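You operate a simulated robot arm through the tools that you are given. There is no shell and no other tool. Be economical: measure what you need, move in short steps, check, and stop when the job is done.

The job below is to be done with a simulated two-armed robot. You get a single attempt, and the scene is never put back.

TASK
Set the microscope as the pink note pad says and save a picture.
Fine: lens, lamp and well as noted; focus until the white monitor says SHARP; save once; the holder stays in its slot.

It is judged by the outcome, as a careful person would: the job done as asked, and still so three seconds after it is handed in. It fails if anything else is knocked over, pushed out of place, dropped, spilled or broken.

THE ROBOT
Two 7-joint arms with two-finger parallel grippers on one trunk, on a base that drives. Base frame: it is fixed to the floor where the robot stands at the start and does not move with it; the origin is under the middle of the robot, x ahead of it, y to its left, z up; the surface under the hand at the start is at about z = 0.92. Units: m, rad, N and s.
The left shoulder is at the start at [0.071, 0.156, 1.105], the right one opposite. Places, roughly: filter slider [0.8, 0.1, 1.2]; monitor switch [0.7, -0.4, 1]; power switch [0.6, 0.1, 1]. Payload 3.91 kg a hand.
The TCP of each hand is the grasp point between the finger pads, 0.03 m short of the fingertips. In the tool frame z runs along the fingers and y along their closing line. The gripper opens to 0.11 m. The fingers are 0.02 m wide and 0.01 m thick; the gripper's body (0.048 by 0.112 m) begins 0.055 m behind the TCP.
Orientation is that of the tool frame in the base frame, as [roll, pitch, yaw] about the fixed x, y, z axes, in that order (R = Rz(yaw) Ry(pitch) Rx(roll)). With the fingers straight down and closing along the base's y, the tool's x points along the base's -x, its y along +y and its z along -z.

THE INTERFACE
- The arms move only by the tool step_arm. It takes "left_steps", "right_steps" or both (then of equal length, played together; a hand with none holds still); each is a list of rows, each a list of 3 entries, a list of its own where there are three numbers: the shift along the base's x, y, z in m, then the turn, a rotation vector about the base's x, y, z in rad, then the opening in per cent of the stroke, from 0 (shut) to 100 (fully open). In form: [[[dx, dy, dz], [ax, ay, az], hand], ...]. A call has 1 to 20 rows; each row shifts and turns the commanded pose from where the row before left it. A row lasts 0.2 s, in which the tool goes at most 0.05 m and 0.15 rad; a call with a longer step from one row to the next is refused whole, and so is a gripper value outside its range. A pose out of reach is approached as far as the arm can. The call stops where the force on the tool passes 40 N (or 10 N more than at its start, if that is more) or the arm is blocked; 0.2 s more then pass. Each finger travels about 0.108 m/s and halts on what it meets, pressing with about 30 N; the grip force reading is that of the motor and also rises with nothing between the fingers. The clock runs only during rows and for 0.2 s after the last one: add rows that do not move to give the fingers time. The reply holds the time, the measured pose of the TCP, the force on the tool along the base axes, the opening and the grip force, in the units named above and with some noise, with the torque about the TCP (base axes, N m) and any sound that the robot's microphone picked up.
- Cameras (640 x 400 px; columns grow to the right, rows downward): "scene" is now at [0.1374, -0.0284, 1.3525]; the picture's right is [-0.30, -0.95, 0.00], its down [-0.37, 0.12, -0.92] and it looks along [0.88, -0.28, -0.39] (base axes); focal length 254 px, centre (320, 200). "left" rides on the left gripper at [0.072, -0.017, -0.103] in its tool frame; the picture's right is [0.23, 0.97, 0.00], its down [-0.76, 0.18, -0.62] and it looks along [-0.61, 0.14, 0.78] (tool axes); focal length 222 px, centre (320, 200). "right" rides on the right gripper at [0.072, 0.017, -0.103] in its tool frame; the picture's right is [-0.23, 0.97, 0.00], its down [-0.76, -0.18, -0.62] and it looks along [-0.61, -0.14, 0.78] (tool axes); focal length 222 px, centre (320, 200). There is no depth. A picture from a camera that has moved, and an enlarged one, comes with that camera's place and axes in the base frame and with its lens.
- capture(camera): a new picture of that camera. No time passes.
- move_column(by): slides the trunk up (or, below 0, down) by that many m; the arms and the scene camera ride with it, the base frame stays. It gives what a move gives, with no picture.
- roll_base(legs): drives the robot by 1 to 6 legs, each [ahead, left, turn to the left] in m, m and rad, along the robot's own axes; the way and the turn of a leg run together, so that a leg with both is an arc; at most 1.5 m and 3.142 rad a leg. The arms and the cameras ride along, it lands a little off, and it stops where it bumps. It gives what a move gives.
- pan_tilt(pan, tilt): turns the head with the scene camera to pan (to the left, within 1.501 rad either way) and tilt (down, from -0.506 to 1.204), counted from straight ahead of the robot. It gives what a move gives.
- close_up(camera, box): a new picture of the part [left, top, right, bottom] of that camera's present view, enlarged. No time passes.
- finish_job(): hands the job in; it is judged then, once.

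Go step by step. Nothing tells you exact positions but the pictures and the camera data: compare them with the known pose of the tool, close in by small moves and look again before you grip or let go. The budget is 120 turns and 88 pictures, counting those below and the enlarged ones. Unless the task says otherwise, let go and move clear before handing in, and close with one line.

The tools are called after "Emit:" as name(argument=value, ...) on one line, values as JSON. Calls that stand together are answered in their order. step_arm: Moves the arms, as the interface text tells. Its arguments: {"type":"object","properties":{"left_steps":{"type":"array"},"right_steps":{"type":"array"}},"required":[]} The other tools are called the same way: move_column (by) slides the trunk up or down; roll_base (legs) drives the base; pan_tilt (pan, tilt) turns the head that bears the scene camera; capture (camera) takes a picture; close_up (camera, box) takes an enlarged picture of a part of a camera's view; finish_job () hands the job in.

At the start:

```text
time_s: 0.0
left_position: [0.8642, 0.3187, 1.2907]
left_tcp_rot: [-3.141, 0.0, -3.141]
left_force: [0.2, -0.3, 0.0]
left_torque: [-0.02, -0.03, -0.03]
left_opening: 0.11
left_gripper_force: 0.1
right_position: [0.6671, -0.3203, 1.3102]
right_tcp_rot: [-3.14, -0.001, -3.141]
right_force: [0.4, -0.8, -0.1]
right_torque: [-0.03, -0.01, 0.0]
right_opening: 0.1099
right_gripper_force: 0.1
trunk travel left (down, up): [-0.55, 0.39]
robot x, y, heading: [0.0013, -0.0032, 0.005]
head pan, tilt: [-0.307, 0.4]
```

scene: 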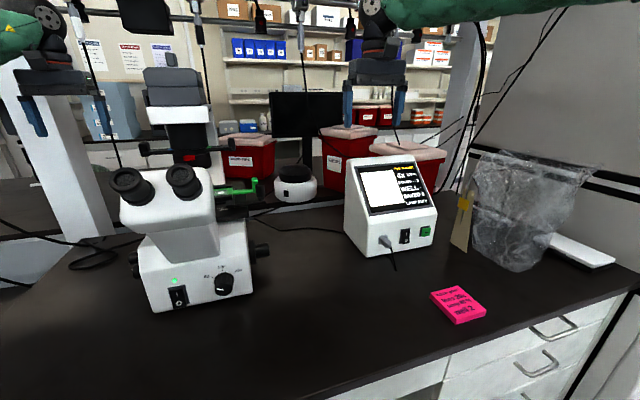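
right: 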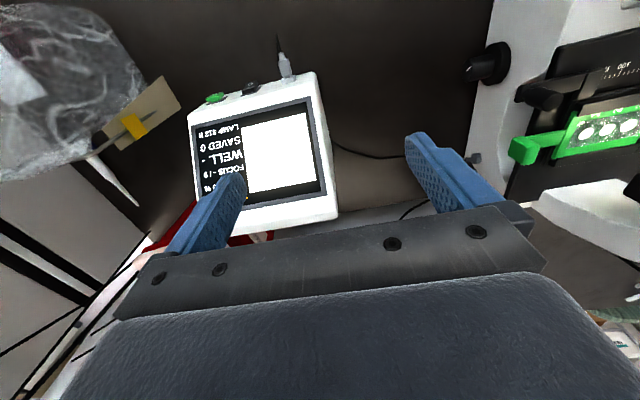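
left: 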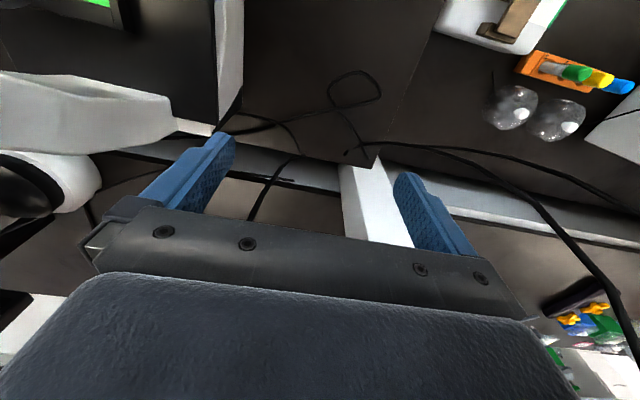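

I see a microscope on the left, the monitor in the middle and the pink pad to the right. I start by reading the pad, the monitor and the microscope's controls enlarged.

Emit:
close_up(camera="scene", box=[420, 275, 500, 325])

Emit:
close_up(camera="scene", box=[340, 150, 450, 260])

Emit:
close_up(camera="scene", box=[100, 140, 290, 320])

```text
8.00 times, centred on (460, 300) of scene
camera zoom: at [0.1374, -0.0284, 1.3525], right [-0.3, -0.95, 0.0], down [-0.37, 0.12, -0.92], along [0.88, -0.28, -0.39], focal length 2030 px, centre (-800, -600)
```

zoom: 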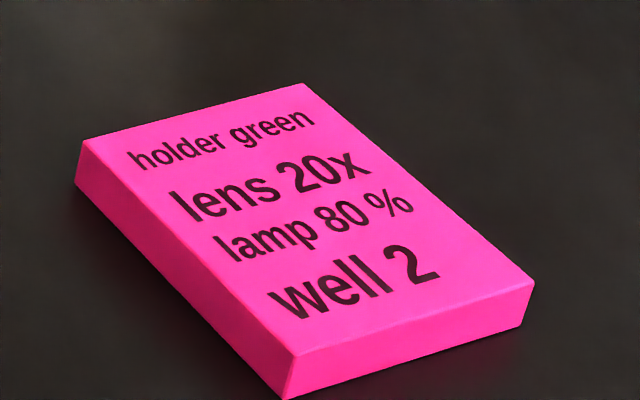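

```text
3.64 times, centred on (395, 205) of scene
camera zoom: at [0.1374, -0.0284, 1.3525], right [-0.3, -0.95, 0.0], down [-0.37, 0.12, -0.92], along [0.88, -0.28, -0.39], focal length 923 px, centre (47, 182)
```

zoom: 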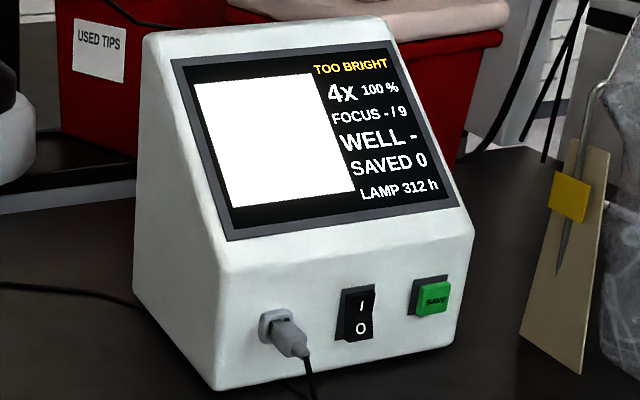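

```text
2.22 times, centred on (195, 230) of scene
camera zoom: at [0.1374, -0.0284, 1.3525], right [-0.3, -0.95, 0.0], down [-0.37, 0.12, -0.92], along [0.88, -0.28, -0.39], focal length 564 px, centre (598, 133)
```

zoom: 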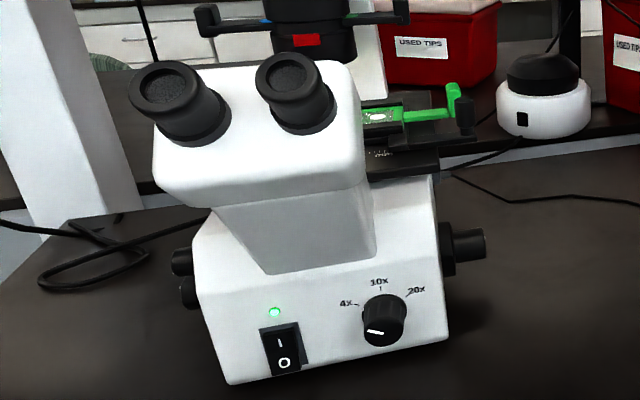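

The pad says holder green, 20x, lamp 80 % and well 2. The monitor shows 4x, 100 %, no well, TOO BRIGHT. I turn the head towards the microscope to find the lamp, focus and stage controls.

Emit:
pan_tilt(pan=0.1, tilt=0.4)

Emit:
capture(camera="scene")

Emit:
close_up(camera="right", box=[440, 20, 640, 200])

```text
time_s: 0.9
left_position: [0.8642, 0.3183, 1.2912]
left_tcp_rot: [-3.14, -0.001, -3.141]
left_force: [0.2, 0.3, -0.1]
left_torque: [0.02, 0.04, 0.01]
left_opening: 0.1101
left_gripper_force: 0.2
right_position: [0.6657, -0.3199, 1.3104]
right_tcp_rot: [3.141, -0.001, 3.141]
right_force: [0.4, 0.3, -0.3]
right_torque: [0.02, 0.03, 0.01]
right_opening: 0.1101
right_gripper_force: 0.0
trunk travel left (down, up): [-0.55, 0.39]
robot x, y, heading: [0.0032, 0.001, 0.0]
head pan, tilt: [0.099, 0.4]
```

```text
81 pictures are left
camera scene: at [0.1413, 0.0087, 1.3525], right [0.1, -1.0, 0.0], down [-0.39, -0.04, -0.92], along [0.92, 0.09, -0.39], focal length 254 px, centre (320, 200)
```

scene: 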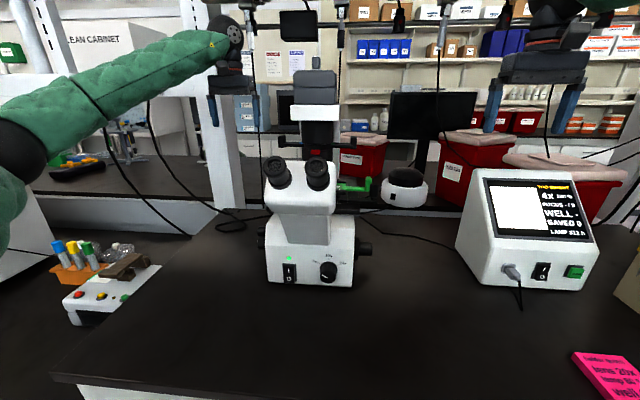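

```text
2.22 times, centred on (540, 110) of right
camera zoom: at [0.5941, -0.3034, 1.4145], right [0.23, 0.97, 0.0], down [0.76, -0.18, 0.62], along [0.61, -0.14, -0.78], focal length 494 px, centre (-169, 400)
```

zoom: 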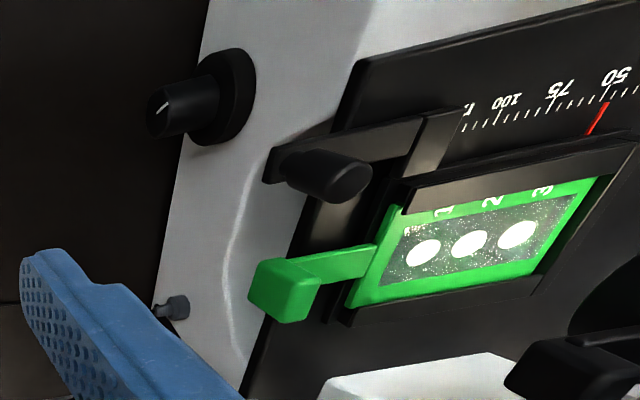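

The microscope is inverted: there is a stage scale, a green holder with wells 1-3, and a coaxial knob on the right. I look at it closer.

Emit:
close_up(camera="scene", box=[245, 60, 405, 160])

Emit:
close_up(camera="scene", box=[245, 140, 435, 290])

Emit:
close_up(camera="left", box=[0, 0, 240, 150])

```text
4.00 times, centred on (325, 110) of scene
camera zoom: at [0.1413, 0.0087, 1.3525], right [0.1, -1.0, 0.0], down [-0.39, -0.04, -0.92], along [0.92, 0.09, -0.39], focal length 1015 px, centre (300, 560)
```

zoom: 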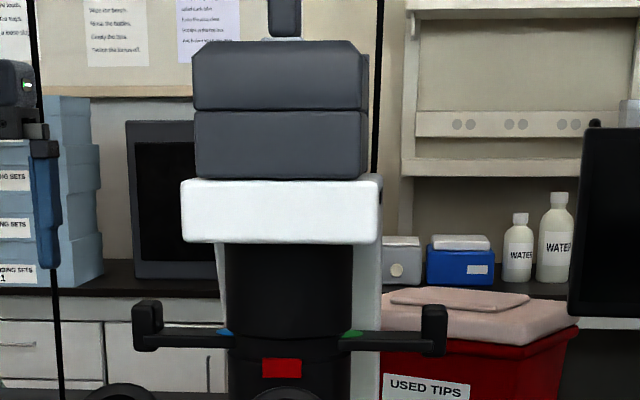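

```text
2.67 times, centred on (340, 215) of scene
camera zoom: at [0.1413, 0.0087, 1.3525], right [0.1, -1.0, 0.0], down [-0.39, -0.04, -0.92], along [0.92, 0.09, -0.39], focal length 677 px, centre (267, 160)
```

zoom: 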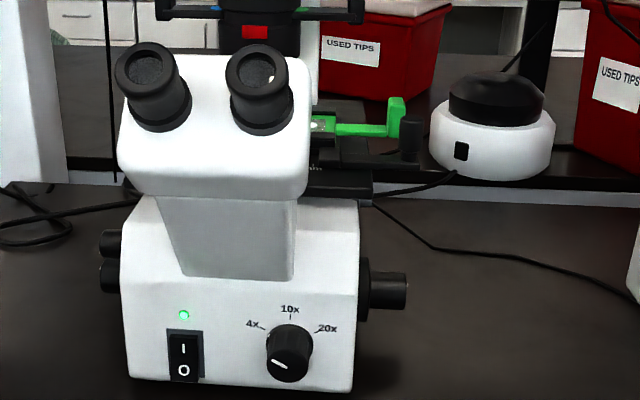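

```text
2.67 times, centred on (120, 75) of left
camera zoom: at [0.7917, 0.3021, 1.3935], right [-0.23, 0.97, 0.0], down [0.76, 0.18, 0.62], along [0.61, 0.14, -0.78], focal length 592 px, centre (853, 533)
```

zoom: 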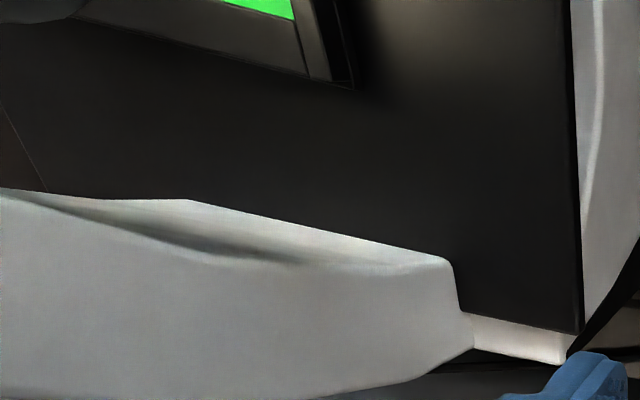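

The lens knob and power switch sit on the front face. There are two knobs on the left side, a coaxial knob on the right, and the filter slider up on the condenser. I turn both hands to view the two sides.

Emit:
step_arm(left_steps=[[[-0.022, 0.003, -0.01], [0, 0, -0.143], 100], [[-0.022, 0.003, -0.01], [0, 0, -0.143], 100], [[-0.022, 0.003, -0.01], [0, 0, -0.143], 100], [[-0.022, 0.003, -0.01], [0, 0, -0.143], 100], [[-0.022, 0.003, -0.01], [0, 0, -0.143], 100], [[-0.022, 0.003, -0.01], [0, 0, -0.143], 100], [[-0.022, 0.003, -0.01], [0, 0, -0.143], 100], [[-0.022, 0.003, -0.01], [0, 0, -0.143], 100], [[-0.022, 0.003, -0.01], [0, 0, -0.143], 100], [[-0.022, 0.003, -0.01], [0, 0, -0.143], 100], [[-0.022, 0.003, -0.01], [0, 0, -0.141], 100]], right_steps=[[[-0.005, 0.006, -0.005], [0, 0, 0.143], 100], [[-0.005, 0.006, -0.005], [0, 0, 0.143], 100], [[-0.005, 0.006, -0.005], [0, 0, 0.143], 100], [[-0.005, 0.006, -0.005], [0, 0, 0.143], 100], [[-0.005, 0.006, -0.005], [0, 0, 0.143], 100], [[-0.005, 0.006, -0.005], [0, 0, 0.143], 100], [[-0.005, 0.006, -0.005], [0, 0, 0.143], 100], [[-0.005, 0.006, -0.005], [0, 0, 0.143], 100], [[-0.005, 0.006, -0.005], [0, 0, 0.143], 100], [[-0.005, 0.006, -0.005], [0, 0, 0.143], 100], [[-0.005, 0.006, -0.005], [0, 0, 0.141], 100]])

Emit:
capture(camera="left")

Emit:
capture(camera="right")

```text
time_s: 3.3
left_position: [0.4486, 0.1591, 1.1551]
left_tcp_rot: [3.141, 0.0, 1.574]
left_force: [0.1, -0.9, 0.4]
left_torque: [0.02, -0.05, -0.01]
left_opening: 0.1098
left_gripper_force: 0.1
left hand out of reach, approached as far as the arm can: row 5, 6, 7, 8, 9, 10, 11
right_position: [0.4352, -0.1068, 1.294]
right_tcp_rot: [-3.141, -0.005, -1.586]
right_force: [-1.1, -0.5, 0.2]
right_torque: [0.01, -0.02, -0.01]
right_opening: 0.11
right_gripper_force: 0.0
right hand out of reach, approached as far as the arm can: row 7, 8, 9, 10, 11
trunk travel left (down, up): [-0.55, 0.39]
robot x, y, heading: [-0.0034, 0.003, 0.001]
head pan, tilt: [0.099, 0.4]
```

```text
76 pictures are left
camera left: at [0.4308, 0.2314, 1.2579], right [0.97, 0.23, 0.0], down [0.18, -0.76, 0.62], along [0.14, -0.61, -0.78], focal length 222 px, centre (320, 200)
```

left: 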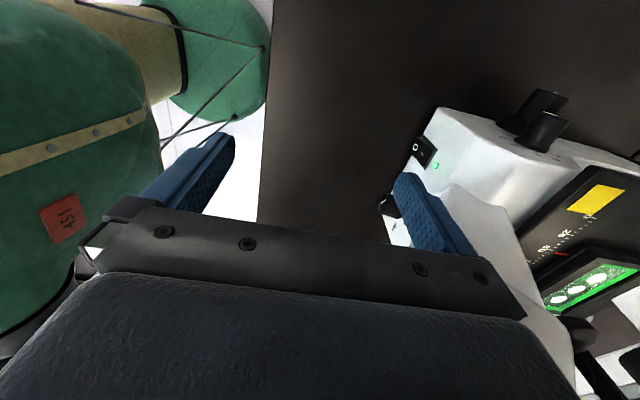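

```text
75 pictures are left
camera right: at [0.417, -0.1796, 1.3984], right [-0.97, 0.24, 0.0], down [0.19, 0.76, 0.62], along [0.15, 0.6, -0.78], focal length 222 px, centre (320, 200)
```

right: 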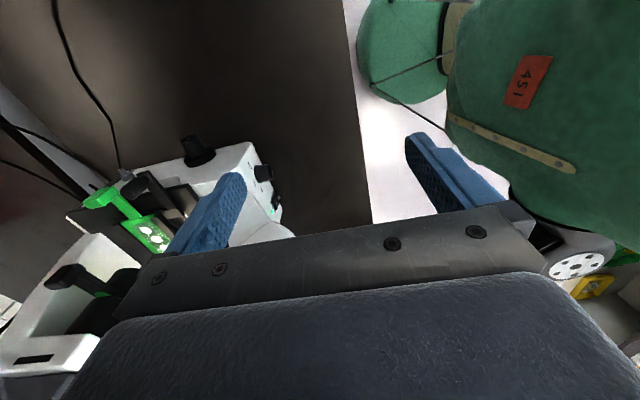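

Those yaw angles brought the arms to their limits, but both views are useful. I enlarge the microscope parts.

Emit:
close_up(camera="left", box=[370, 70, 640, 400])

Emit:
close_up(camera="right", box=[50, 120, 300, 300])

```text
1.21 times, centred on (505, 235) of left
camera zoom: at [0.4308, 0.2314, 1.2579], right [0.97, 0.23, 0.0], down [0.18, -0.76, 0.62], along [0.14, -0.61, -0.78], focal length 269 px, centre (96, 158)
```

zoom: 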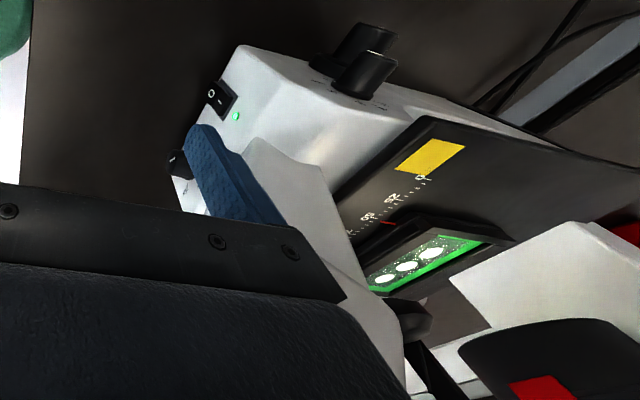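

```text
2.22 times, centred on (175, 210) of right
camera zoom: at [0.417, -0.1796, 1.3984], right [-0.97, 0.24, 0.0], down [0.19, 0.76, 0.62], along [0.15, 0.6, -0.78], focal length 494 px, centre (642, 178)
```

zoom: 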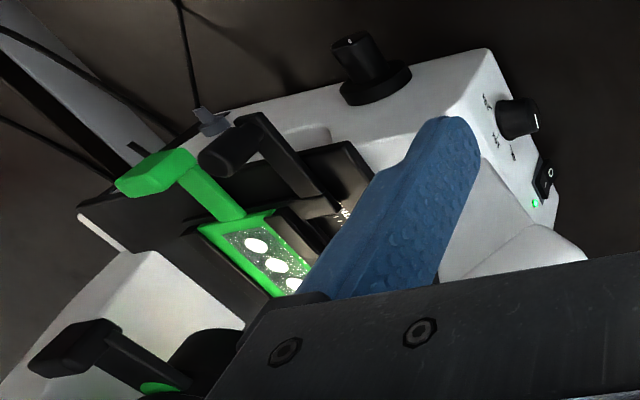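

Two knobs with printed ticks sit on the left, there is a yellow label on the stage, and a scale from 0 to 125. I bring the hands back to their natural yaw and lift them, then drive left for a better look.

Emit:
step_arm(left_steps=[[[0, 0.015, 0.014], [0, 0, 0.143], 100], [[0, 0.015, 0.014], [0, 0, 0.143], 100], [[0, 0.015, 0.014], [0, 0, 0.143], 100], [[0, 0.015, 0.014], [0, 0, 0.143], 100], [[0, 0.015, 0.014], [0, 0, 0.143], 100], [[0, 0.015, 0.014], [0, 0, 0.143], 100], [[0, 0.015, 0.014], [0, 0, 0.143], 100], [[0, 0.015, 0.014], [0, 0, 0.143], 100], [[0, 0.015, 0.014], [0, 0, 0.143], 100], [[0, 0.015, 0.014], [0, 0, 0.143], 100], [[0, 0.015, 0.014], [0, 0, 0.141], 100]], right_steps=[[[0, -0.015, 0.01], [0, 0, -0.143], 100], [[0, -0.015, 0.01], [0, 0, -0.143], 100], [[0, -0.015, 0.01], [0, 0, -0.143], 100], [[0, -0.015, 0.01], [0, 0, -0.143], 100], [[0, -0.015, 0.01], [0, 0, -0.143], 100], [[0, -0.015, 0.01], [0, 0, -0.143], 100], [[0, -0.015, 0.01], [0, 0, -0.143], 100], [[0, -0.015, 0.01], [0, 0, -0.143], 100], [[0, -0.015, 0.01], [0, 0, -0.143], 100], [[0, -0.015, 0.01], [0, 0, -0.143], 100], [[0, -0.015, 0.01], [0, 0, -0.141], 100]])

```text
time_s: 5.7
left_position: [0.4467, 0.3245, 1.3122]
left_tcp_rot: [3.141, -0.001, -3.141]
left_force: [0.0, -0.2, 1.0]
left_torque: [0.01, -0.03, 0.0]
left_opening: 0.11
left_gripper_force: 0.1
right_position: [0.435, -0.2737, 1.4065]
right_tcp_rot: [-3.141, 0.001, -3.141]
right_force: [-0.1, 0.1, 0.3]
right_torque: [-0.01, 0.0, -0.04]
right_opening: 0.1095
right_gripper_force: 0.0
trunk travel left (down, up): [-0.55, 0.39]
robot x, y, heading: [0.0024, 0.0014, 0.002]
head pan, tilt: [0.099, 0.4]
```

Both hands are clear and high. I drive left 0.5 m and look at the microscope's left side.

Emit:
roll_base(legs=[[0, 0.5, 0]])

Emit:
pan_tilt(pan=-0.6, tilt=0.5)

Emit:
capture(camera="scene")

```text
time_s: 8.6
left_position: [0.4465, 0.8171, 1.3123]
left_tcp_rot: [3.141, 0.0, -3.14]
left_force: [-0.1, 0.1, 0.6]
left_torque: [-0.01, 0.01, -0.06]
left_opening: 0.1098
left_gripper_force: 0.0
right_position: [0.4363, 0.22, 1.4056]
right_tcp_rot: [-3.141, 0.0, -3.14]
right_force: [-0.6, 0.3, -0.8]
right_torque: [0.0, -0.01, -0.02]
right_opening: 0.11
right_gripper_force: 0.0
trunk travel left (down, up): [-0.55, 0.39]
robot x, y, heading: [-0.002, 0.4909, 0.001]
head pan, tilt: [0.099, 0.4]
```

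```text
time_s: 9.6
left_position: [0.4471, 0.8159, 1.3121]
left_tcp_rot: [3.141, -0.001, -3.14]
left_force: [-0.1, -0.1, -0.1]
left_torque: [0.03, 0.0, 0.0]
left_opening: 0.1103
left_gripper_force: 0.0
right_position: [0.4356, 0.2194, 1.4041]
right_tcp_rot: [-3.141, 0.0, -3.14]
right_force: [-0.9, -0.3, 0.0]
right_torque: [0.01, 0.02, 0.0]
right_opening: 0.11
right_gripper_force: 0.0
trunk travel left (down, up): [-0.55, 0.39]
robot x, y, heading: [0.0016, 0.4931, 0.003]
head pan, tilt: [-0.6, 0.499]
```

```text
72 pictures are left
camera scene: at [0.1238, 0.4402, 1.3435], right [-0.56, -0.83, 0.0], down [-0.4, 0.27, -0.88], along [0.73, -0.49, -0.48], focal length 254 px, centre (320, 200)
```

scene: 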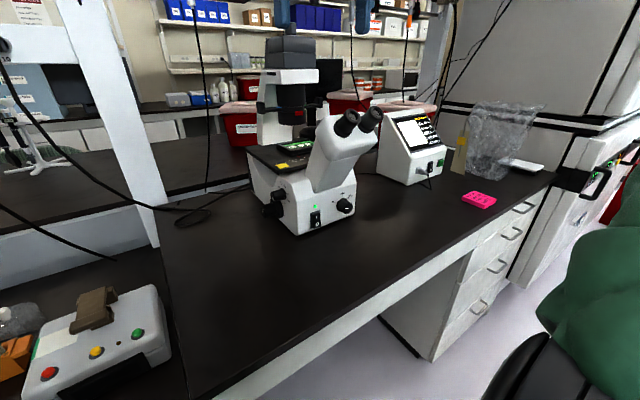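

Emit:
close_up(camera="scene", box=[240, 165, 320, 235])

Emit:
close_up(camera="scene", box=[240, 130, 320, 180])

Emit:
close_up(camera="scene", box=[320, 180, 370, 220])

Emit:
close_up(camera="scene", box=[240, 60, 340, 130])

```text
5.71 times, centred on (280, 200) of scene
camera zoom: at [0.1238, 0.4402, 1.3435], right [-0.56, -0.83, 0.0], down [-0.4, 0.27, -0.88], along [0.73, -0.49, -0.48], focal length 1450 px, centre (549, 200)
```

zoom: 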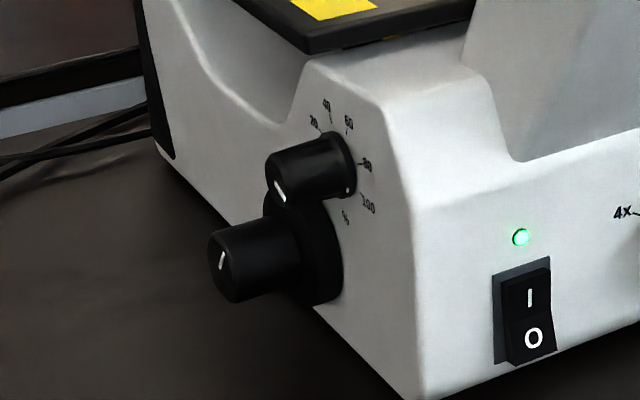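

```text
8.00 times, centred on (280, 155) of scene
camera zoom: at [0.1238, 0.4402, 1.3435], right [-0.56, -0.83, 0.0], down [-0.4, 0.27, -0.88], along [0.73, -0.49, -0.48], focal length 2030 px, centre (640, 560)
```

zoom: 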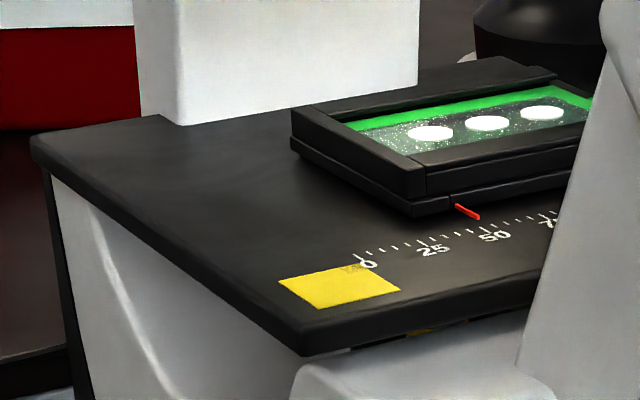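

```text
10.00 times, centred on (345, 200) of scene
camera zoom: at [0.1238, 0.4402, 1.3435], right [-0.56, -0.83, 0.0], down [-0.4, 0.27, -0.88], along [0.73, -0.49, -0.48], focal length 2538 px, centre (70, 200)
```

zoom: 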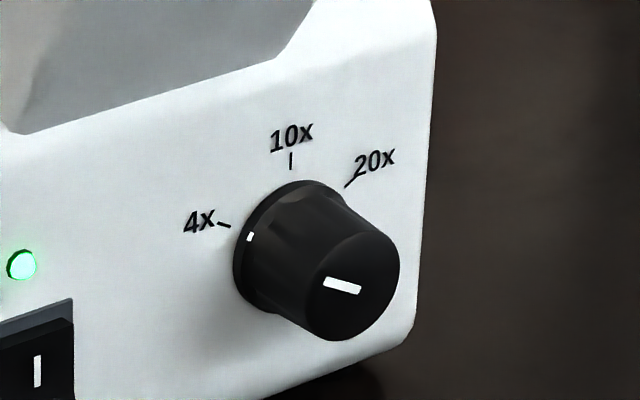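

```text
5.71 times, centred on (290, 95) of scene
camera zoom: at [0.1238, 0.4402, 1.3435], right [-0.56, -0.83, 0.0], down [-0.4, 0.27, -0.88], along [0.73, -0.49, -0.48], focal length 1450 px, centre (491, 800)
```

zoom: 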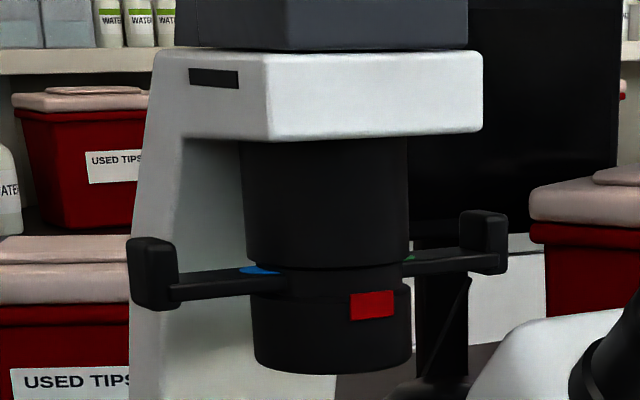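

I now see that the lens knob's dot is at 4x. The lamp knob is the upper one on the left, with its dot at 100 and 80 a little counter-clockwise, near [0.685, 0.21, 1.03]. Below it is the focus knob. I drive back right and turn the left hand to point forward.

Emit:
roll_base(legs=[[0, -0.34, 0]])

Emit:
pan_tilt(pan=-0.1, tilt=0.45)

Emit:
step_arm(left_steps=[[[0.008, 0, -0.003], [0, -0.131, 0], 100], [[0.008, 0, -0.003], [0, -0.131, 0], 100], [[0.008, 0, -0.003], [0, -0.131, 0], 100], [[0.008, 0, -0.003], [0, -0.131, 0], 100], [[0.008, 0, -0.003], [0, -0.131, 0], 100], [[0.008, 0, -0.003], [0, -0.131, 0], 100], [[0.008, 0, -0.003], [0, -0.131, 0], 100], [[0.008, 0, -0.003], [0, -0.131, 0], 100], [[0.008, 0, -0.003], [0, -0.131, 0], 100], [[0.008, 0, -0.003], [0, -0.13, 0], 100]])

```text
time_s: 11.9
left_position: [0.4479, 0.4752, 1.3122]
left_tcp_rot: [3.141, 0.0, -3.138]
left_force: [0.8, -0.4, -0.7]
left_torque: [-0.02, 0.01, -0.04]
left_opening: 0.1102
left_gripper_force: 0.0
right_position: [0.437, -0.1218, 1.4044]
right_tcp_rot: [-3.141, 0.0, -3.14]
right_force: [0.4, 0.0, -0.3]
right_torque: [0.0, -0.01, -0.04]
right_opening: 0.1099
right_gripper_force: 0.0
trunk travel left (down, up): [-0.55, 0.39]
robot x, y, heading: [-0.0001, 0.1519, 0.003]
head pan, tilt: [-0.6, 0.499]
```

```text
time_s: 12.8
left_position: [0.4481, 0.4765, 1.3114]
left_tcp_rot: [-3.141, 0.001, -3.139]
left_force: [0.1, -1.2, 0.1]
left_torque: [0.03, -0.01, 0.0]
left_opening: 0.1099
left_gripper_force: 0.0
right_position: [0.4365, -0.1199, 1.4039]
right_tcp_rot: [3.141, 0.0, -3.138]
right_force: [-0.6, -0.2, 0.1]
right_torque: [0.03, 0.02, 0.01]
right_opening: 0.1098
right_gripper_force: 0.0
trunk travel left (down, up): [-0.55, 0.39]
robot x, y, heading: [0.0004, 0.1498, 0.002]
head pan, tilt: [-0.099, 0.45]
```

```text
time_s: 15.0
left_position: [0.5514, 0.4828, 1.301]
left_tcp_rot: [-3.132, 1.31, -3.131]
left_force: [0.0, 0.3, -0.5]
left_torque: [0.03, 0.01, -0.01]
left_opening: 0.1101
left_gripper_force: 0.1
left hand out of reach, approached as far as the arm can: row 9, 10
right_position: [0.4366, -0.1201, 1.4043]
right_tcp_rot: [3.141, 0.0, -3.141]
right_force: [0.6, 0.1, 0.3]
right_torque: [0.02, 0.02, 0.02]
right_opening: 0.11
right_gripper_force: 0.0
trunk travel left (down, up): [-0.55, 0.39]
robot x, y, heading: [0.0018, 0.1514, -0.003]
head pan, tilt: [-0.099, 0.45]
```

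The tool now points forward. Next I roll it 90° while moving a little ahead, with the camera ending up on the outer side.

Emit:
step_arm(left_steps=[[[0.01, -0.01, -0.006], [0.138, 0, -0.037], 100], [[0.01, -0.01, -0.006], [0.138, 0, -0.037], 100], [[0.01, -0.01, -0.006], [0.138, 0, -0.037], 100], [[0.01, -0.01, -0.006], [0.138, 0, -0.037], 100], [[0.0, -0.01, -0.006], [0.138, 0, -0.037], 100], [[0.0, -0.01, -0.006], [0.138, 0, -0.037], 100], [[0.0, -0.01, -0.006], [0.138, 0, -0.037], 100], [[0.0, 0, -0.006], [0.138, 0, -0.037], 100], [[0.0, 0, -0.006], [0.138, 0, -0.037], 100], [[0.0, 0, -0.006], [0.138, 0, -0.037], 100], [[0.0, 0, -0.006], [0.138, 0, -0.037], 100]])

Emit:
capture(camera="scene")

Emit:
capture(camera="left")

```text
time_s: 17.6
left_position: [0.6007, 0.4, 0.9859]
left_tcp_rot: [2.305, 0.021, 1.544]
left_force: [-20.7, -9.5, 35.9]
left_torque: [-0.38, 2.01, 0.34]
left_opening: 0.1036
left_gripper_force: 0.0
left hand out of reach, approached as far as the arm can: row 8, 10
right_position: [0.4336, -0.1201, 1.4058]
right_tcp_rot: [-3.142, -0.001, -3.138]
right_force: [0.2, 0.1, 0.0]
right_torque: [-0.03, 0.02, 0.0]
right_opening: 0.1099
right_gripper_force: 0.0
trunk travel left (down, up): [-0.55, 0.39]
robot x, y, heading: [0.0015, 0.1507, 0.003]
head pan, tilt: [-0.099, 0.45]
stopped in row 11 (left hand): the arm was blocked; the commanded pose is now the measured one
```

```text
67 pictures are left
camera scene: at [0.1377, 0.1425, 1.3487], right [-0.1, -1.0, 0.0], down [-0.43, 0.04, -0.9], along [0.9, -0.09, -0.43], focal length 254 px, centre (320, 200)
```

scene: 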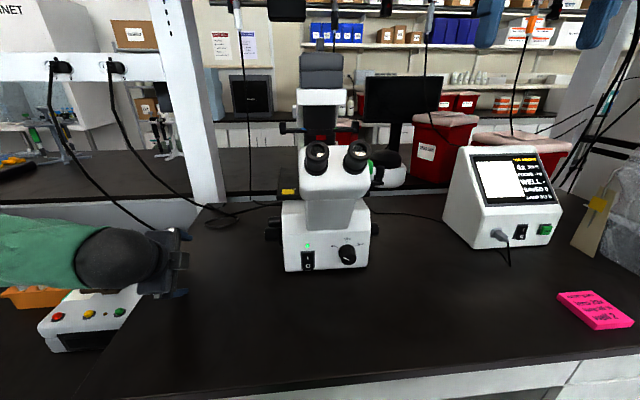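

```text
66 pictures are left
camera left: at [0.5139, 0.476, 1.0405], right [0.66, 0.23, 0.72], down [-0.36, -0.74, 0.57], along [0.66, -0.63, -0.41], focal length 222 px, centre (320, 200)
```

left: 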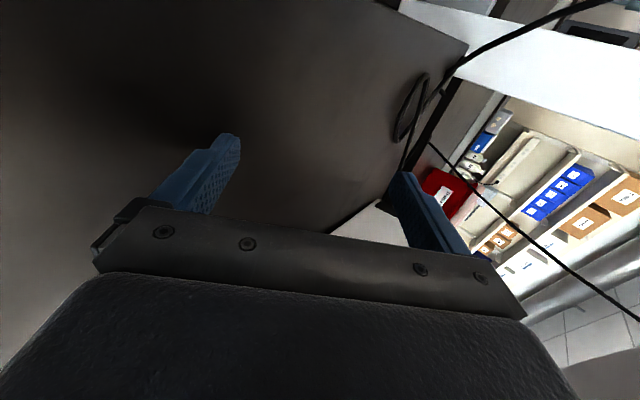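

The reach-limit fallback let the hand sag until a finger touched the table; nothing was knocked. I lift it straight up.

Emit:
step_arm(left_steps=[[[0, 0, 0.03], [0, 0, 0], 100], [[0, 0, 0.03], [0, 0, 0], 100], [[0, 0, 0.03], [0, 0, 0], 100], [[0.0, 0, 0.02], [0, 0, 0], 100]])

```text
time_s: 18.6
left_position: [0.6028, 0.3833, 1.0845]
left_tcp_rot: [2.307, 0.02, 1.554]
left_force: [-0.8, 0.4, -0.1]
left_torque: [0.0, 0.01, 0.01]
left_opening: 0.11
left_gripper_force: 0.0
left hand out of reach, approached as far as the arm can: row 3, 4
right_position: [0.4364, -0.1203, 1.4039]
right_tcp_rot: [3.142, -0.001, -3.138]
right_force: [-0.4, 0.3, 0.1]
right_torque: [0.01, -0.01, -0.01]
right_opening: 0.1104
right_gripper_force: 0.1
trunk travel left (down, up): [-0.55, 0.39]
robot x, y, heading: [0.0006, 0.149, 0.005]
head pan, tilt: [-0.099, 0.45]
```

The arm is folded too tightly for this wrist pose. I back the base off 0.2 m so the knob lies in the middle of the reach.

Emit:
roll_base(legs=[[-0.2, 0, 0]])

Emit:
step_arm(left_steps=[[[0.02, 0, 0.0], [0, 0, 0], 80], [[0.02, 0, 0.0], [0, -0.05, 0], 60], [[0.02, 0, 0.0], [0, -0.1, 0], 60], [[0.02, -0.01, 0.0], [0, -0.1, 0], 60], [[0.02, -0.01, 0.0], [0, 0, 0], 60]])

```text
time_s: 20.2
left_position: [0.3991, 0.3825, 1.0853]
left_tcp_rot: [2.306, 0.021, 1.554]
left_force: [-0.1, -0.2, 0.1]
left_torque: [-0.03, 0.03, 0.02]
left_opening: 0.1101
left_gripper_force: 0.0
right_position: [0.232, -0.1213, 1.4038]
right_tcp_rot: [3.14, 0.002, -3.137]
right_force: [0.1, -0.6, 0.2]
right_torque: [0.02, -0.04, -0.01]
right_opening: 0.1102
right_gripper_force: 0.1
trunk travel left (down, up): [-0.55, 0.39]
robot x, y, heading: [-0.1989, 0.1521, -0.0]
head pan, tilt: [-0.099, 0.45]
```

```text
time_s: 21.4
left_position: [0.4993, 0.3627, 1.0833]
left_tcp_rot: [2.058, 0.015, 1.55]
left_force: [0.1, -0.8, -0.2]
left_torque: [-0.04, -0.02, -0.01]
left_opening: 0.066
left_gripper_force: 0.1
right_position: [0.2343, -0.1205, 1.4052]
right_tcp_rot: [3.141, -0.001, -3.138]
right_force: [-0.2, 0.3, -0.3]
right_torque: [0.03, 0.0, 0.01]
right_opening: 0.1096
right_gripper_force: 0.1
trunk travel left (down, up): [-0.55, 0.39]
robot x, y, heading: [-0.2065, 0.1489, 0.003]
head pan, tilt: [-0.099, 0.45]
```

The arm moves freely now. I bring the hand to a standoff in front and left of the lamp knob and look.

Emit:
step_arm(left_steps=[[[0.03, -0.03, 0], [0, 0, 0], 60], [[0.03, -0.03, 0], [0, 0, 0], 60], [[0.03, -0.03, 0], [0, 0, 0], 60]])

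Emit:
capture(camera="left")

Emit:
close_up(camera="scene", box=[220, 140, 380, 240])

```text
time_s: 22.2
left_position: [0.59, 0.2732, 1.0852]
left_tcp_rot: [2.06, 0.015, 1.551]
left_force: [-0.1, -0.7, -0.1]
left_torque: [0.02, 0.01, 0.02]
left_opening: 0.0661
left_gripper_force: 0.0
right_position: [0.2354, -0.122, 1.4037]
right_tcp_rot: [3.14, -0.003, -3.138]
right_force: [0.6, -0.6, 0.2]
right_torque: [0.04, -0.01, -0.01]
right_opening: 0.1102
right_gripper_force: 0.0
trunk travel left (down, up): [-0.55, 0.39]
robot x, y, heading: [-0.2036, 0.152, 0.008]
head pan, tilt: [-0.099, 0.45]
```

```text
65 pictures are left
camera left: at [0.4912, 0.3473, 1.1158], right [0.46, 0.23, 0.86], down [-0.48, -0.75, 0.46], along [0.74, -0.63, -0.23], focal length 222 px, centre (320, 200)
```

left: 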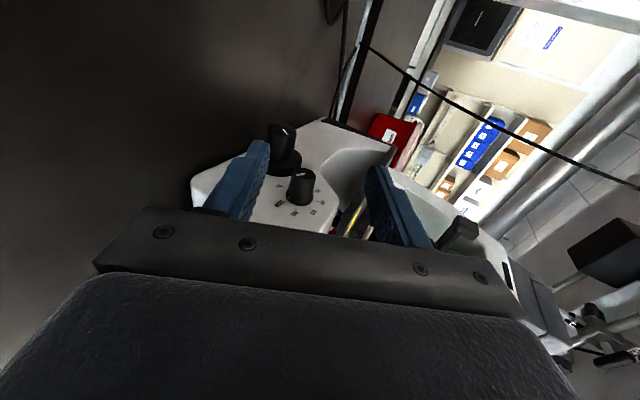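

```text
4.00 times, centred on (300, 190) of scene
camera zoom: at [-0.0622, 0.1404, 1.3477], right [-0.1, -1.0, 0.0], down [-0.43, 0.04, -0.9], along [0.9, -0.09, -0.44], focal length 1015 px, centre (400, 240)
```

zoom: 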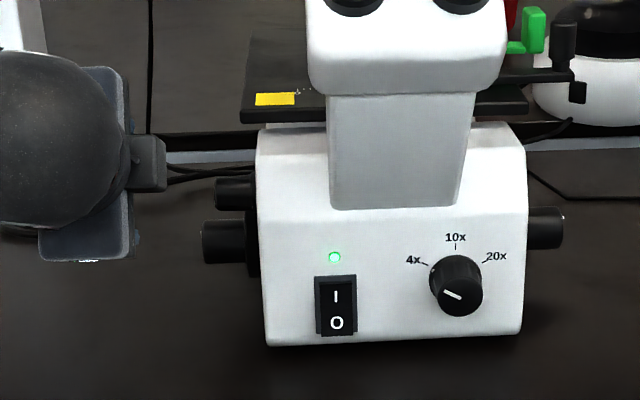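

The knob end is at about [0.68, 0.21, 1.03], with the focus knob just below and behind it. I flatten the pitch, yaw slightly inward for body clearance, and go to a standoff 7 cm in front of the knob.

Emit:
step_arm(left_steps=[[[0.002, -0.015, -0.01], [0, -0.11, 0], 41], [[0.002, -0.015, -0.01], [0, -0.11, 0], 41], [[0.002, -0.015, -0.006], [0, 0, -0.06], 41], [[0.001, -0.014, -0.005], [0, 0, -0.06], 41]])

Emit:
capture(camera="left")

Emit:
close_up(camera="scene", box=[220, 140, 380, 240])

```text
time_s: 23.2
left_position: [0.5965, 0.2158, 1.0524]
left_tcp_rot: [1.837, 0.009, 1.425]
left_force: [-0.5, 0.8, 0.0]
left_torque: [0.02, 0.02, 0.0]
left_opening: 0.0449
left_gripper_force: 0.1
right_position: [0.2343, -0.1218, 1.4038]
right_tcp_rot: [3.141, -0.001, -3.137]
right_force: [-0.3, 0.5, 0.7]
right_torque: [-0.02, -0.02, -0.05]
right_opening: 0.1099
right_gripper_force: 0.1
trunk travel left (down, up): [-0.55, 0.39]
robot x, y, heading: [-0.2035, 0.1521, 0.005]
head pan, tilt: [-0.099, 0.45]
```

```text
63 pictures are left
camera left: at [0.5031, 0.3015, 1.0619], right [0.29, 0.2, 0.94], down [-0.66, -0.67, 0.34], along [0.69, -0.72, -0.06], focal length 222 px, centre (320, 200)
```

left: 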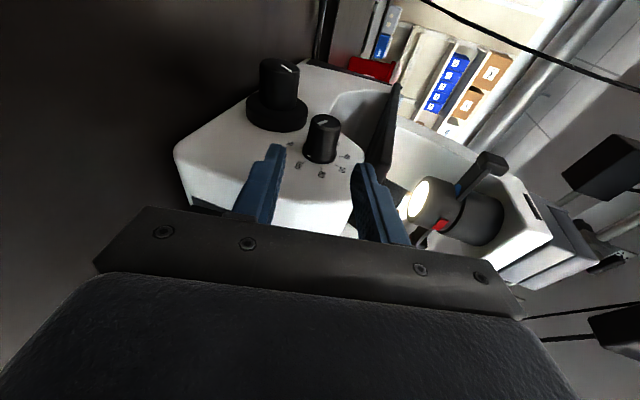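

```text
4.00 times, centred on (300, 190) of scene
camera zoom: at [-0.0627, 0.1412, 1.3478], right [-0.1, -1.0, 0.0], down [-0.43, 0.04, -0.9], along [0.9, -0.09, -0.44], focal length 1015 px, centre (400, 240)
```

zoom: 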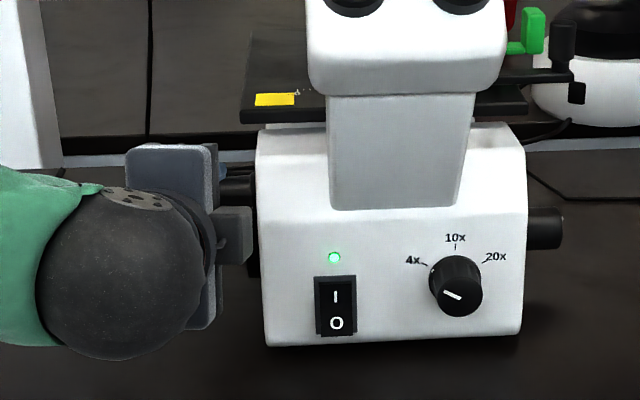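

The knob sits centred between the fingers. I advance along the tool axis and then close.

Emit:
step_arm(left_steps=[[[0.022, -0.003, -0.006], [0, 0, 0], 41], [[0.022, -0.003, -0.005], [0, 0, 0], 41], [[0.022, -0.004, -0.005], [0, 0, 0], 41]])

Emit:
capture(camera="left")

```text
time_s: 24.0
left_position: [0.6627, 0.2039, 1.0359]
left_tcp_rot: [1.838, 0.01, 1.426]
left_force: [-0.2, 0.3, 0.0]
left_torque: [0.02, -0.02, 0.01]
left_opening: 0.0451
left_gripper_force: 0.0
right_position: [0.2351, -0.1212, 1.4043]
right_tcp_rot: [3.141, -0.002, -3.139]
right_force: [0.1, 0.2, -0.1]
right_torque: [0.03, 0.01, 0.01]
right_opening: 0.1095
right_gripper_force: 0.0
trunk travel left (down, up): [-0.55, 0.39]
robot x, y, heading: [-0.2023, 0.1492, 0.005]
head pan, tilt: [-0.099, 0.45]
```

```text
61 pictures are left
camera left: at [0.5688, 0.2903, 1.0465], right [0.29, 0.2, 0.94], down [-0.66, -0.67, 0.34], along [0.7, -0.72, -0.06], focal length 222 px, centre (320, 200)
```

left: 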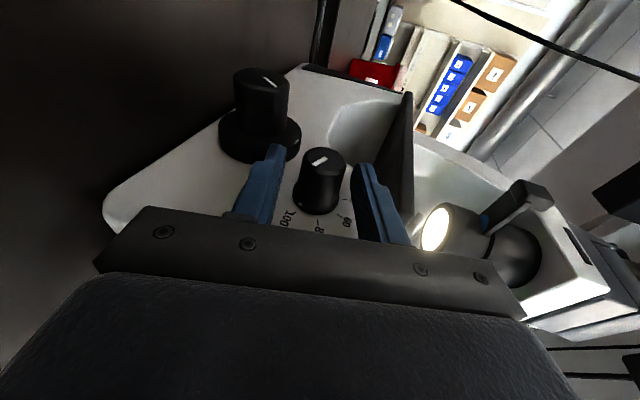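

The knob lies between the pads. I close on it.

Emit:
step_arm(left_steps=[[[0, 0, 0], [0, 0, 0], 15], [[0, 0, 0], [0, 0, 0], 15], [[0, 0, 0], [0, 0, 0], 15]])

Emit:
close_up(camera="left", box=[210, 120, 430, 260])

Emit:
close_up(camera="scene", box=[430, 120, 530, 200])

```text
time_s: 24.8
left_position: [0.6617, 0.2033, 1.0384]
left_tcp_rot: [1.837, 0.011, 1.428]
left_force: [3.3, 1.0, 2.0]
left_torque: [-1.02, -0.08, 0.33]
left_opening: 0.0277
left_gripper_force: 45.1
right_position: [0.2338, -0.1203, 1.4043]
right_tcp_rot: [3.141, -0.002, -3.137]
right_force: [-0.3, -0.5, 0.3]
right_torque: [0.01, 0.01, 0.02]
right_opening: 0.1099
right_gripper_force: 0.0
trunk travel left (down, up): [-0.55, 0.39]
robot x, y, heading: [-0.2048, 0.1527, 0.001]
head pan, tilt: [-0.099, 0.45]
```

```text
2.86 times, centred on (320, 190) of left
camera zoom: at [0.5683, 0.2904, 1.0472], right [0.29, 0.2, 0.94], down [-0.66, -0.67, 0.34], along [0.7, -0.72, -0.06], focal length 635 px, centre (320, 229)
```

zoom: 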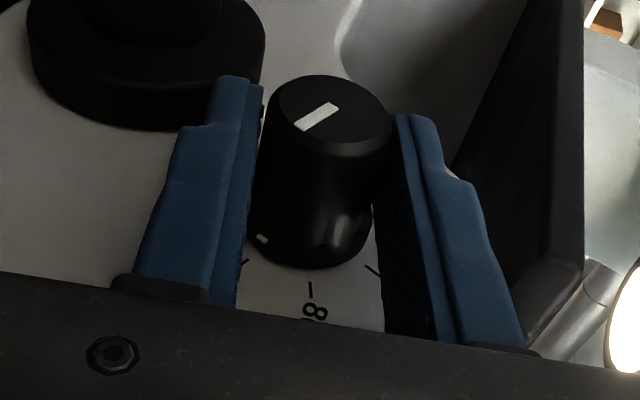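

```text
5.00 times, centred on (480, 160) of scene
camera zoom: at [-0.0634, 0.1415, 1.3479], right [-0.1, -1.0, 0.0], down [-0.43, 0.04, -0.9], along [0.9, -0.09, -0.44], focal length 1269 px, centre (-480, 400)
```

zoom: 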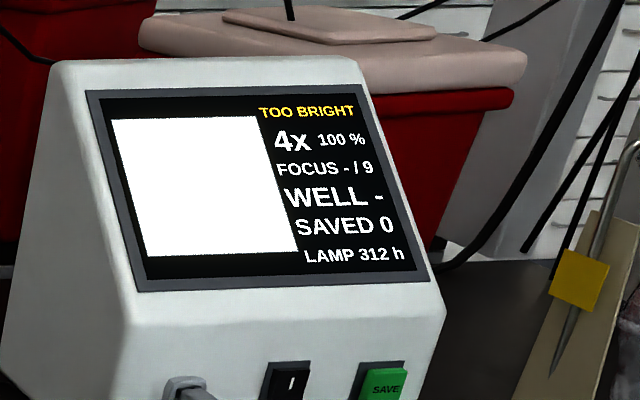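

The knob is held (opening 0.028 m). I rotate about its axis by 0.56 rad towards 80 and check the monitor.

Emit:
step_arm(left_steps=[[[0.0007, 0, 0.002], [0, 0.14, 0], 15], [[0.001, 0, 0.0019], [0, 0.14, 0], 15], [[0.0012, 0, 0.0017], [0, 0.14, 0], 15], [[0.0014, 0, 0.0015], [0, 0.14, 0], 15], [[0, 0, 0], [0, 0, 0], 15]])

Emit:
close_up(camera="left", box=[210, 120, 430, 260])

Emit:
close_up(camera="scene", box=[430, 120, 530, 200])

```text
time_s: 25.9
left_position: [0.6653, 0.2001, 1.043]
left_tcp_rot: [2.361, 0.083, 1.455]
left_force: [5.5, -1.4, 8.6]
left_torque: [0.22, 0.76, 0.0]
left_opening: 0.0304
left_gripper_force: 14.7
left hand out of reach, approached as far as the arm can: row 4
right_position: [0.2337, -0.1205, 1.4038]
right_tcp_rot: [-3.142, -0.002, -3.137]
right_force: [0.9, 0.8, -0.1]
right_torque: [-0.03, -0.03, 0.0]
right_opening: 0.1099
right_gripper_force: 0.1
trunk travel left (down, up): [-0.55, 0.39]
robot x, y, heading: [-0.2032, 0.1555, 0.004]
head pan, tilt: [-0.099, 0.45]
stopped in row 5 (left hand): the force on the tool passed its limit at 57 N (the readings are from after the stop); the commanded pose is now the measured one
```

```text
2.86 times, centred on (320, 190) of left
camera zoom: at [0.5876, 0.2865, 1.0991], right [0.72, 0.2, 0.66], down [-0.39, -0.67, 0.63], along [0.57, -0.71, -0.4], focal length 635 px, centre (320, 229)
```

zoom: 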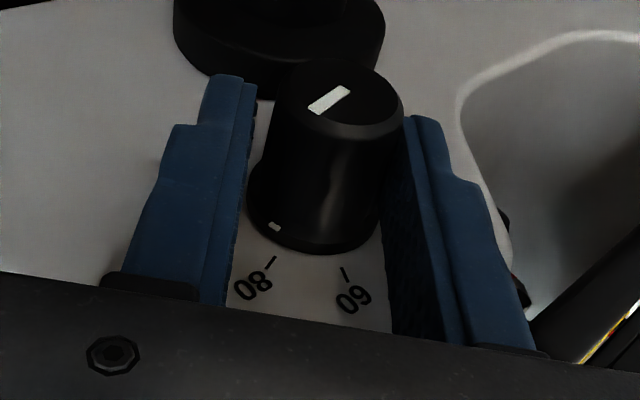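

```text
5.00 times, centred on (480, 160) of scene
camera zoom: at [-0.0626, 0.1409, 1.3478], right [-0.1, -1.0, 0.0], down [-0.43, 0.04, -0.9], along [0.9, -0.09, -0.44], focal length 1269 px, centre (-480, 400)
```

zoom: 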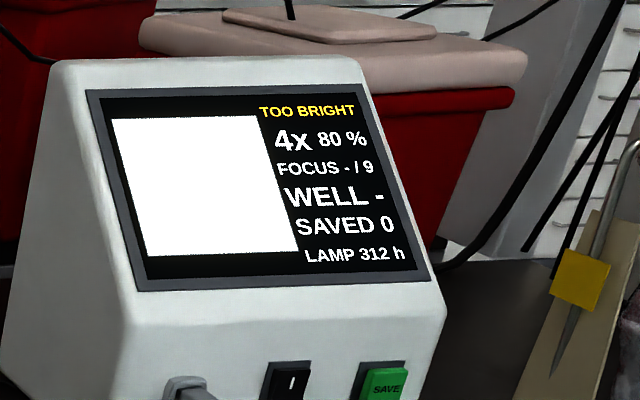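

The monitor shows 80 %. I open and withdraw along the tool axis.

Emit:
step_arm(left_steps=[[[0, 0, 0], [0, 0, 0], 42], [[0, 0, 0], [0, 0, 0], 42], [[-0.02, 0.004, 0.02], [0, 0, 0], 42], [[-0.025, 0.01, 0.025], [0, 0, 0], 42], [[-0.03, 0.02, 0.02], [0, 0, 0], 42], [[-0.03, 0.03, 0.02], [0, 0, 0], 42], [[-0.03, 0.03, 0.02], [0, 0, 0], 42]])

Emit:
close_up(camera="scene", box=[430, 120, 530, 200])

```text
time_s: 27.5
left_position: [0.5075, 0.2765, 1.1173]
left_tcp_rot: [2.356, 0.085, 1.46]
left_force: [0.4, 0.3, -0.4]
left_torque: [0.02, 0.0, -0.05]
left_opening: 0.0461
left_gripper_force: 0.0
left hand out of reach, approached as far as the arm can: row 5, 6, 7
right_position: [0.2324, -0.1202, 1.4058]
right_tcp_rot: [-3.141, 0.0, -3.139]
right_force: [0.0, 1.1, -0.3]
right_torque: [0.04, -0.03, 0.0]
right_opening: 0.11
right_gripper_force: 0.1
trunk travel left (down, up): [-0.55, 0.39]
robot x, y, heading: [-0.2036, 0.1504, 0.005]
head pan, tilt: [-0.099, 0.45]
```

```text
5.00 times, centred on (480, 160) of scene
camera zoom: at [-0.0644, 0.1427, 1.3481], right [-0.1, -1.0, 0.0], down [-0.43, 0.04, -0.9], along [0.9, -0.09, -0.43], focal length 1269 px, centre (-480, 400)
```

zoom: 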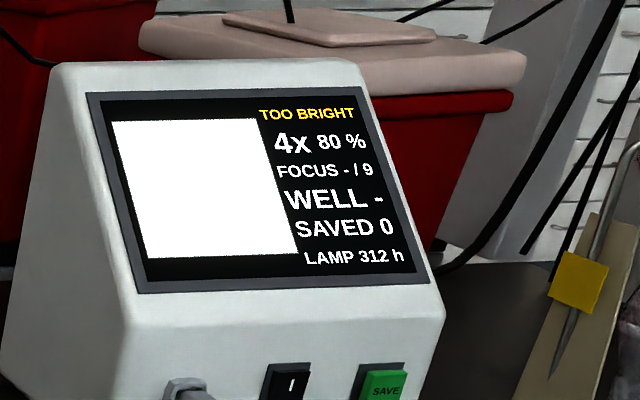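

Lamp is set. The lens knob's end is at about [0.593, 0.031, 0.98], with its axis along x. I bring the right hand in, pitched 35° down and pointing forward, to a standoff in front of it.

Emit:
step_arm(right_steps=[[[0.0276, 0.0152, -0.0364], [0, -0.137, 0], 45], [[0.0276, 0.0152, -0.0364], [0, -0.137, 0], 45], [[0.0276, 0.0152, -0.0364], [0, -0.137, 0], 45], [[0.0276, 0.0152, -0.0364], [0, -0.137, 0], 45], [[0.0276, 0.0152, -0.0364], [0, -0.137, 0], 45], [[0.0276, 0.0152, -0.0364], [0, -0.137, 0], 45], [[0.0276, 0.0152, -0.0364], [0, -0.137, 0], 45], [[0.0276, 0.0152, -0.0364], [0, 0, 0], 45], [[0.0276, 0.0152, -0.0364], [0, 0, 0], 45], [[0.0276, 0.0152, -0.0364], [0, 0, 0], 45]])

Emit:
capture(camera="right")

Emit:
capture(camera="scene")

```text
time_s: 29.7
left_position: [0.5123, 0.2751, 1.1146]
left_tcp_rot: [2.361, 0.086, 1.462]
left_force: [0.6, -0.8, -0.4]
left_torque: [0.0, 0.01, 0.01]
left_opening: 0.0463
left_gripper_force: 0.0
right_position: [0.5107, 0.0306, 1.0364]
right_tcp_rot: [-3.137, 0.956, -3.137]
right_force: [0.8, 0.4, 0.5]
right_torque: [0.0, 0.0, 0.01]
right_opening: 0.0496
right_gripper_force: 0.0
trunk travel left (down, up): [-0.55, 0.39]
robot x, y, heading: [-0.2029, 0.1522, -0.002]
head pan, tilt: [-0.099, 0.45]
```

```text
55 pictures are left
camera right: at [0.3845, 0.0468, 1.0371], right [0.13, 0.97, 0.18], down [-0.07, -0.17, 0.98], along [0.99, -0.14, 0.04], focal length 222 px, centre (320, 200)
```

right: 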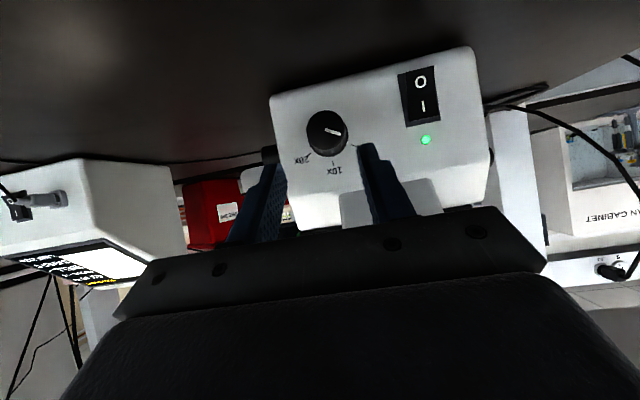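

```text
54 pictures are left
camera scene: at [-0.0603, 0.1414, 1.3476], right [-0.1, -1.0, 0.0], down [-0.44, 0.04, -0.9], along [0.9, -0.09, -0.44], focal length 254 px, centre (320, 200)
```

scene: 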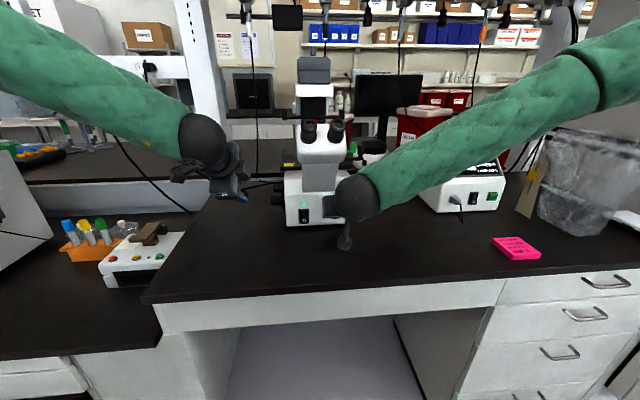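

The knob is confirmed at about [0.593, 0.033, 0.982]. I pre-roll by -0.6 rad about the knob axis, then advance onto the knob.

Emit:
step_arm(right_steps=[[[0, 0.0083, -0.002], [-0.15, 0, 0], 42], [[0, 0.0083, -0.002], [-0.15, 0, 0], 42], [[0, 0.0083, -0.002], [-0.15, 0, 0], 42], [[0, 0.0083, -0.002], [-0.15, 0, 0], 42]])

Emit:
capture(camera="right")

```text
time_s: 30.7
left_position: [0.511, 0.2748, 1.1163]
left_tcp_rot: [2.357, 0.086, 1.463]
left_force: [-0.6, 0.2, -0.1]
left_torque: [0.0, 0.02, -0.01]
left_opening: 0.046
left_gripper_force: 0.0
right_position: [0.5081, 0.0531, 1.0341]
right_tcp_rot: [-2.267, 0.737, -2.463]
right_force: [-1.0, -0.8, 0.0]
right_torque: [0.0, -0.04, -0.01]
right_opening: 0.0461
right_gripper_force: 0.1
right hand out of reach, approached as far as the arm can: row 4
trunk travel left (down, up): [-0.55, 0.39]
robot x, y, heading: [-0.2057, 0.1494, 0.002]
head pan, tilt: [-0.099, 0.45]
```

```text
53 pictures are left
camera right: at [0.3821, 0.0663, 1.0256], right [0.13, 0.91, -0.4], down [-0.07, 0.41, 0.91], along [0.99, -0.09, 0.12], focal length 222 px, centre (320, 200)
```

right: 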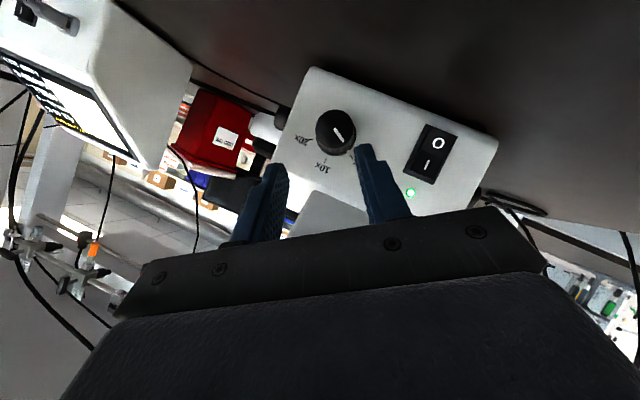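

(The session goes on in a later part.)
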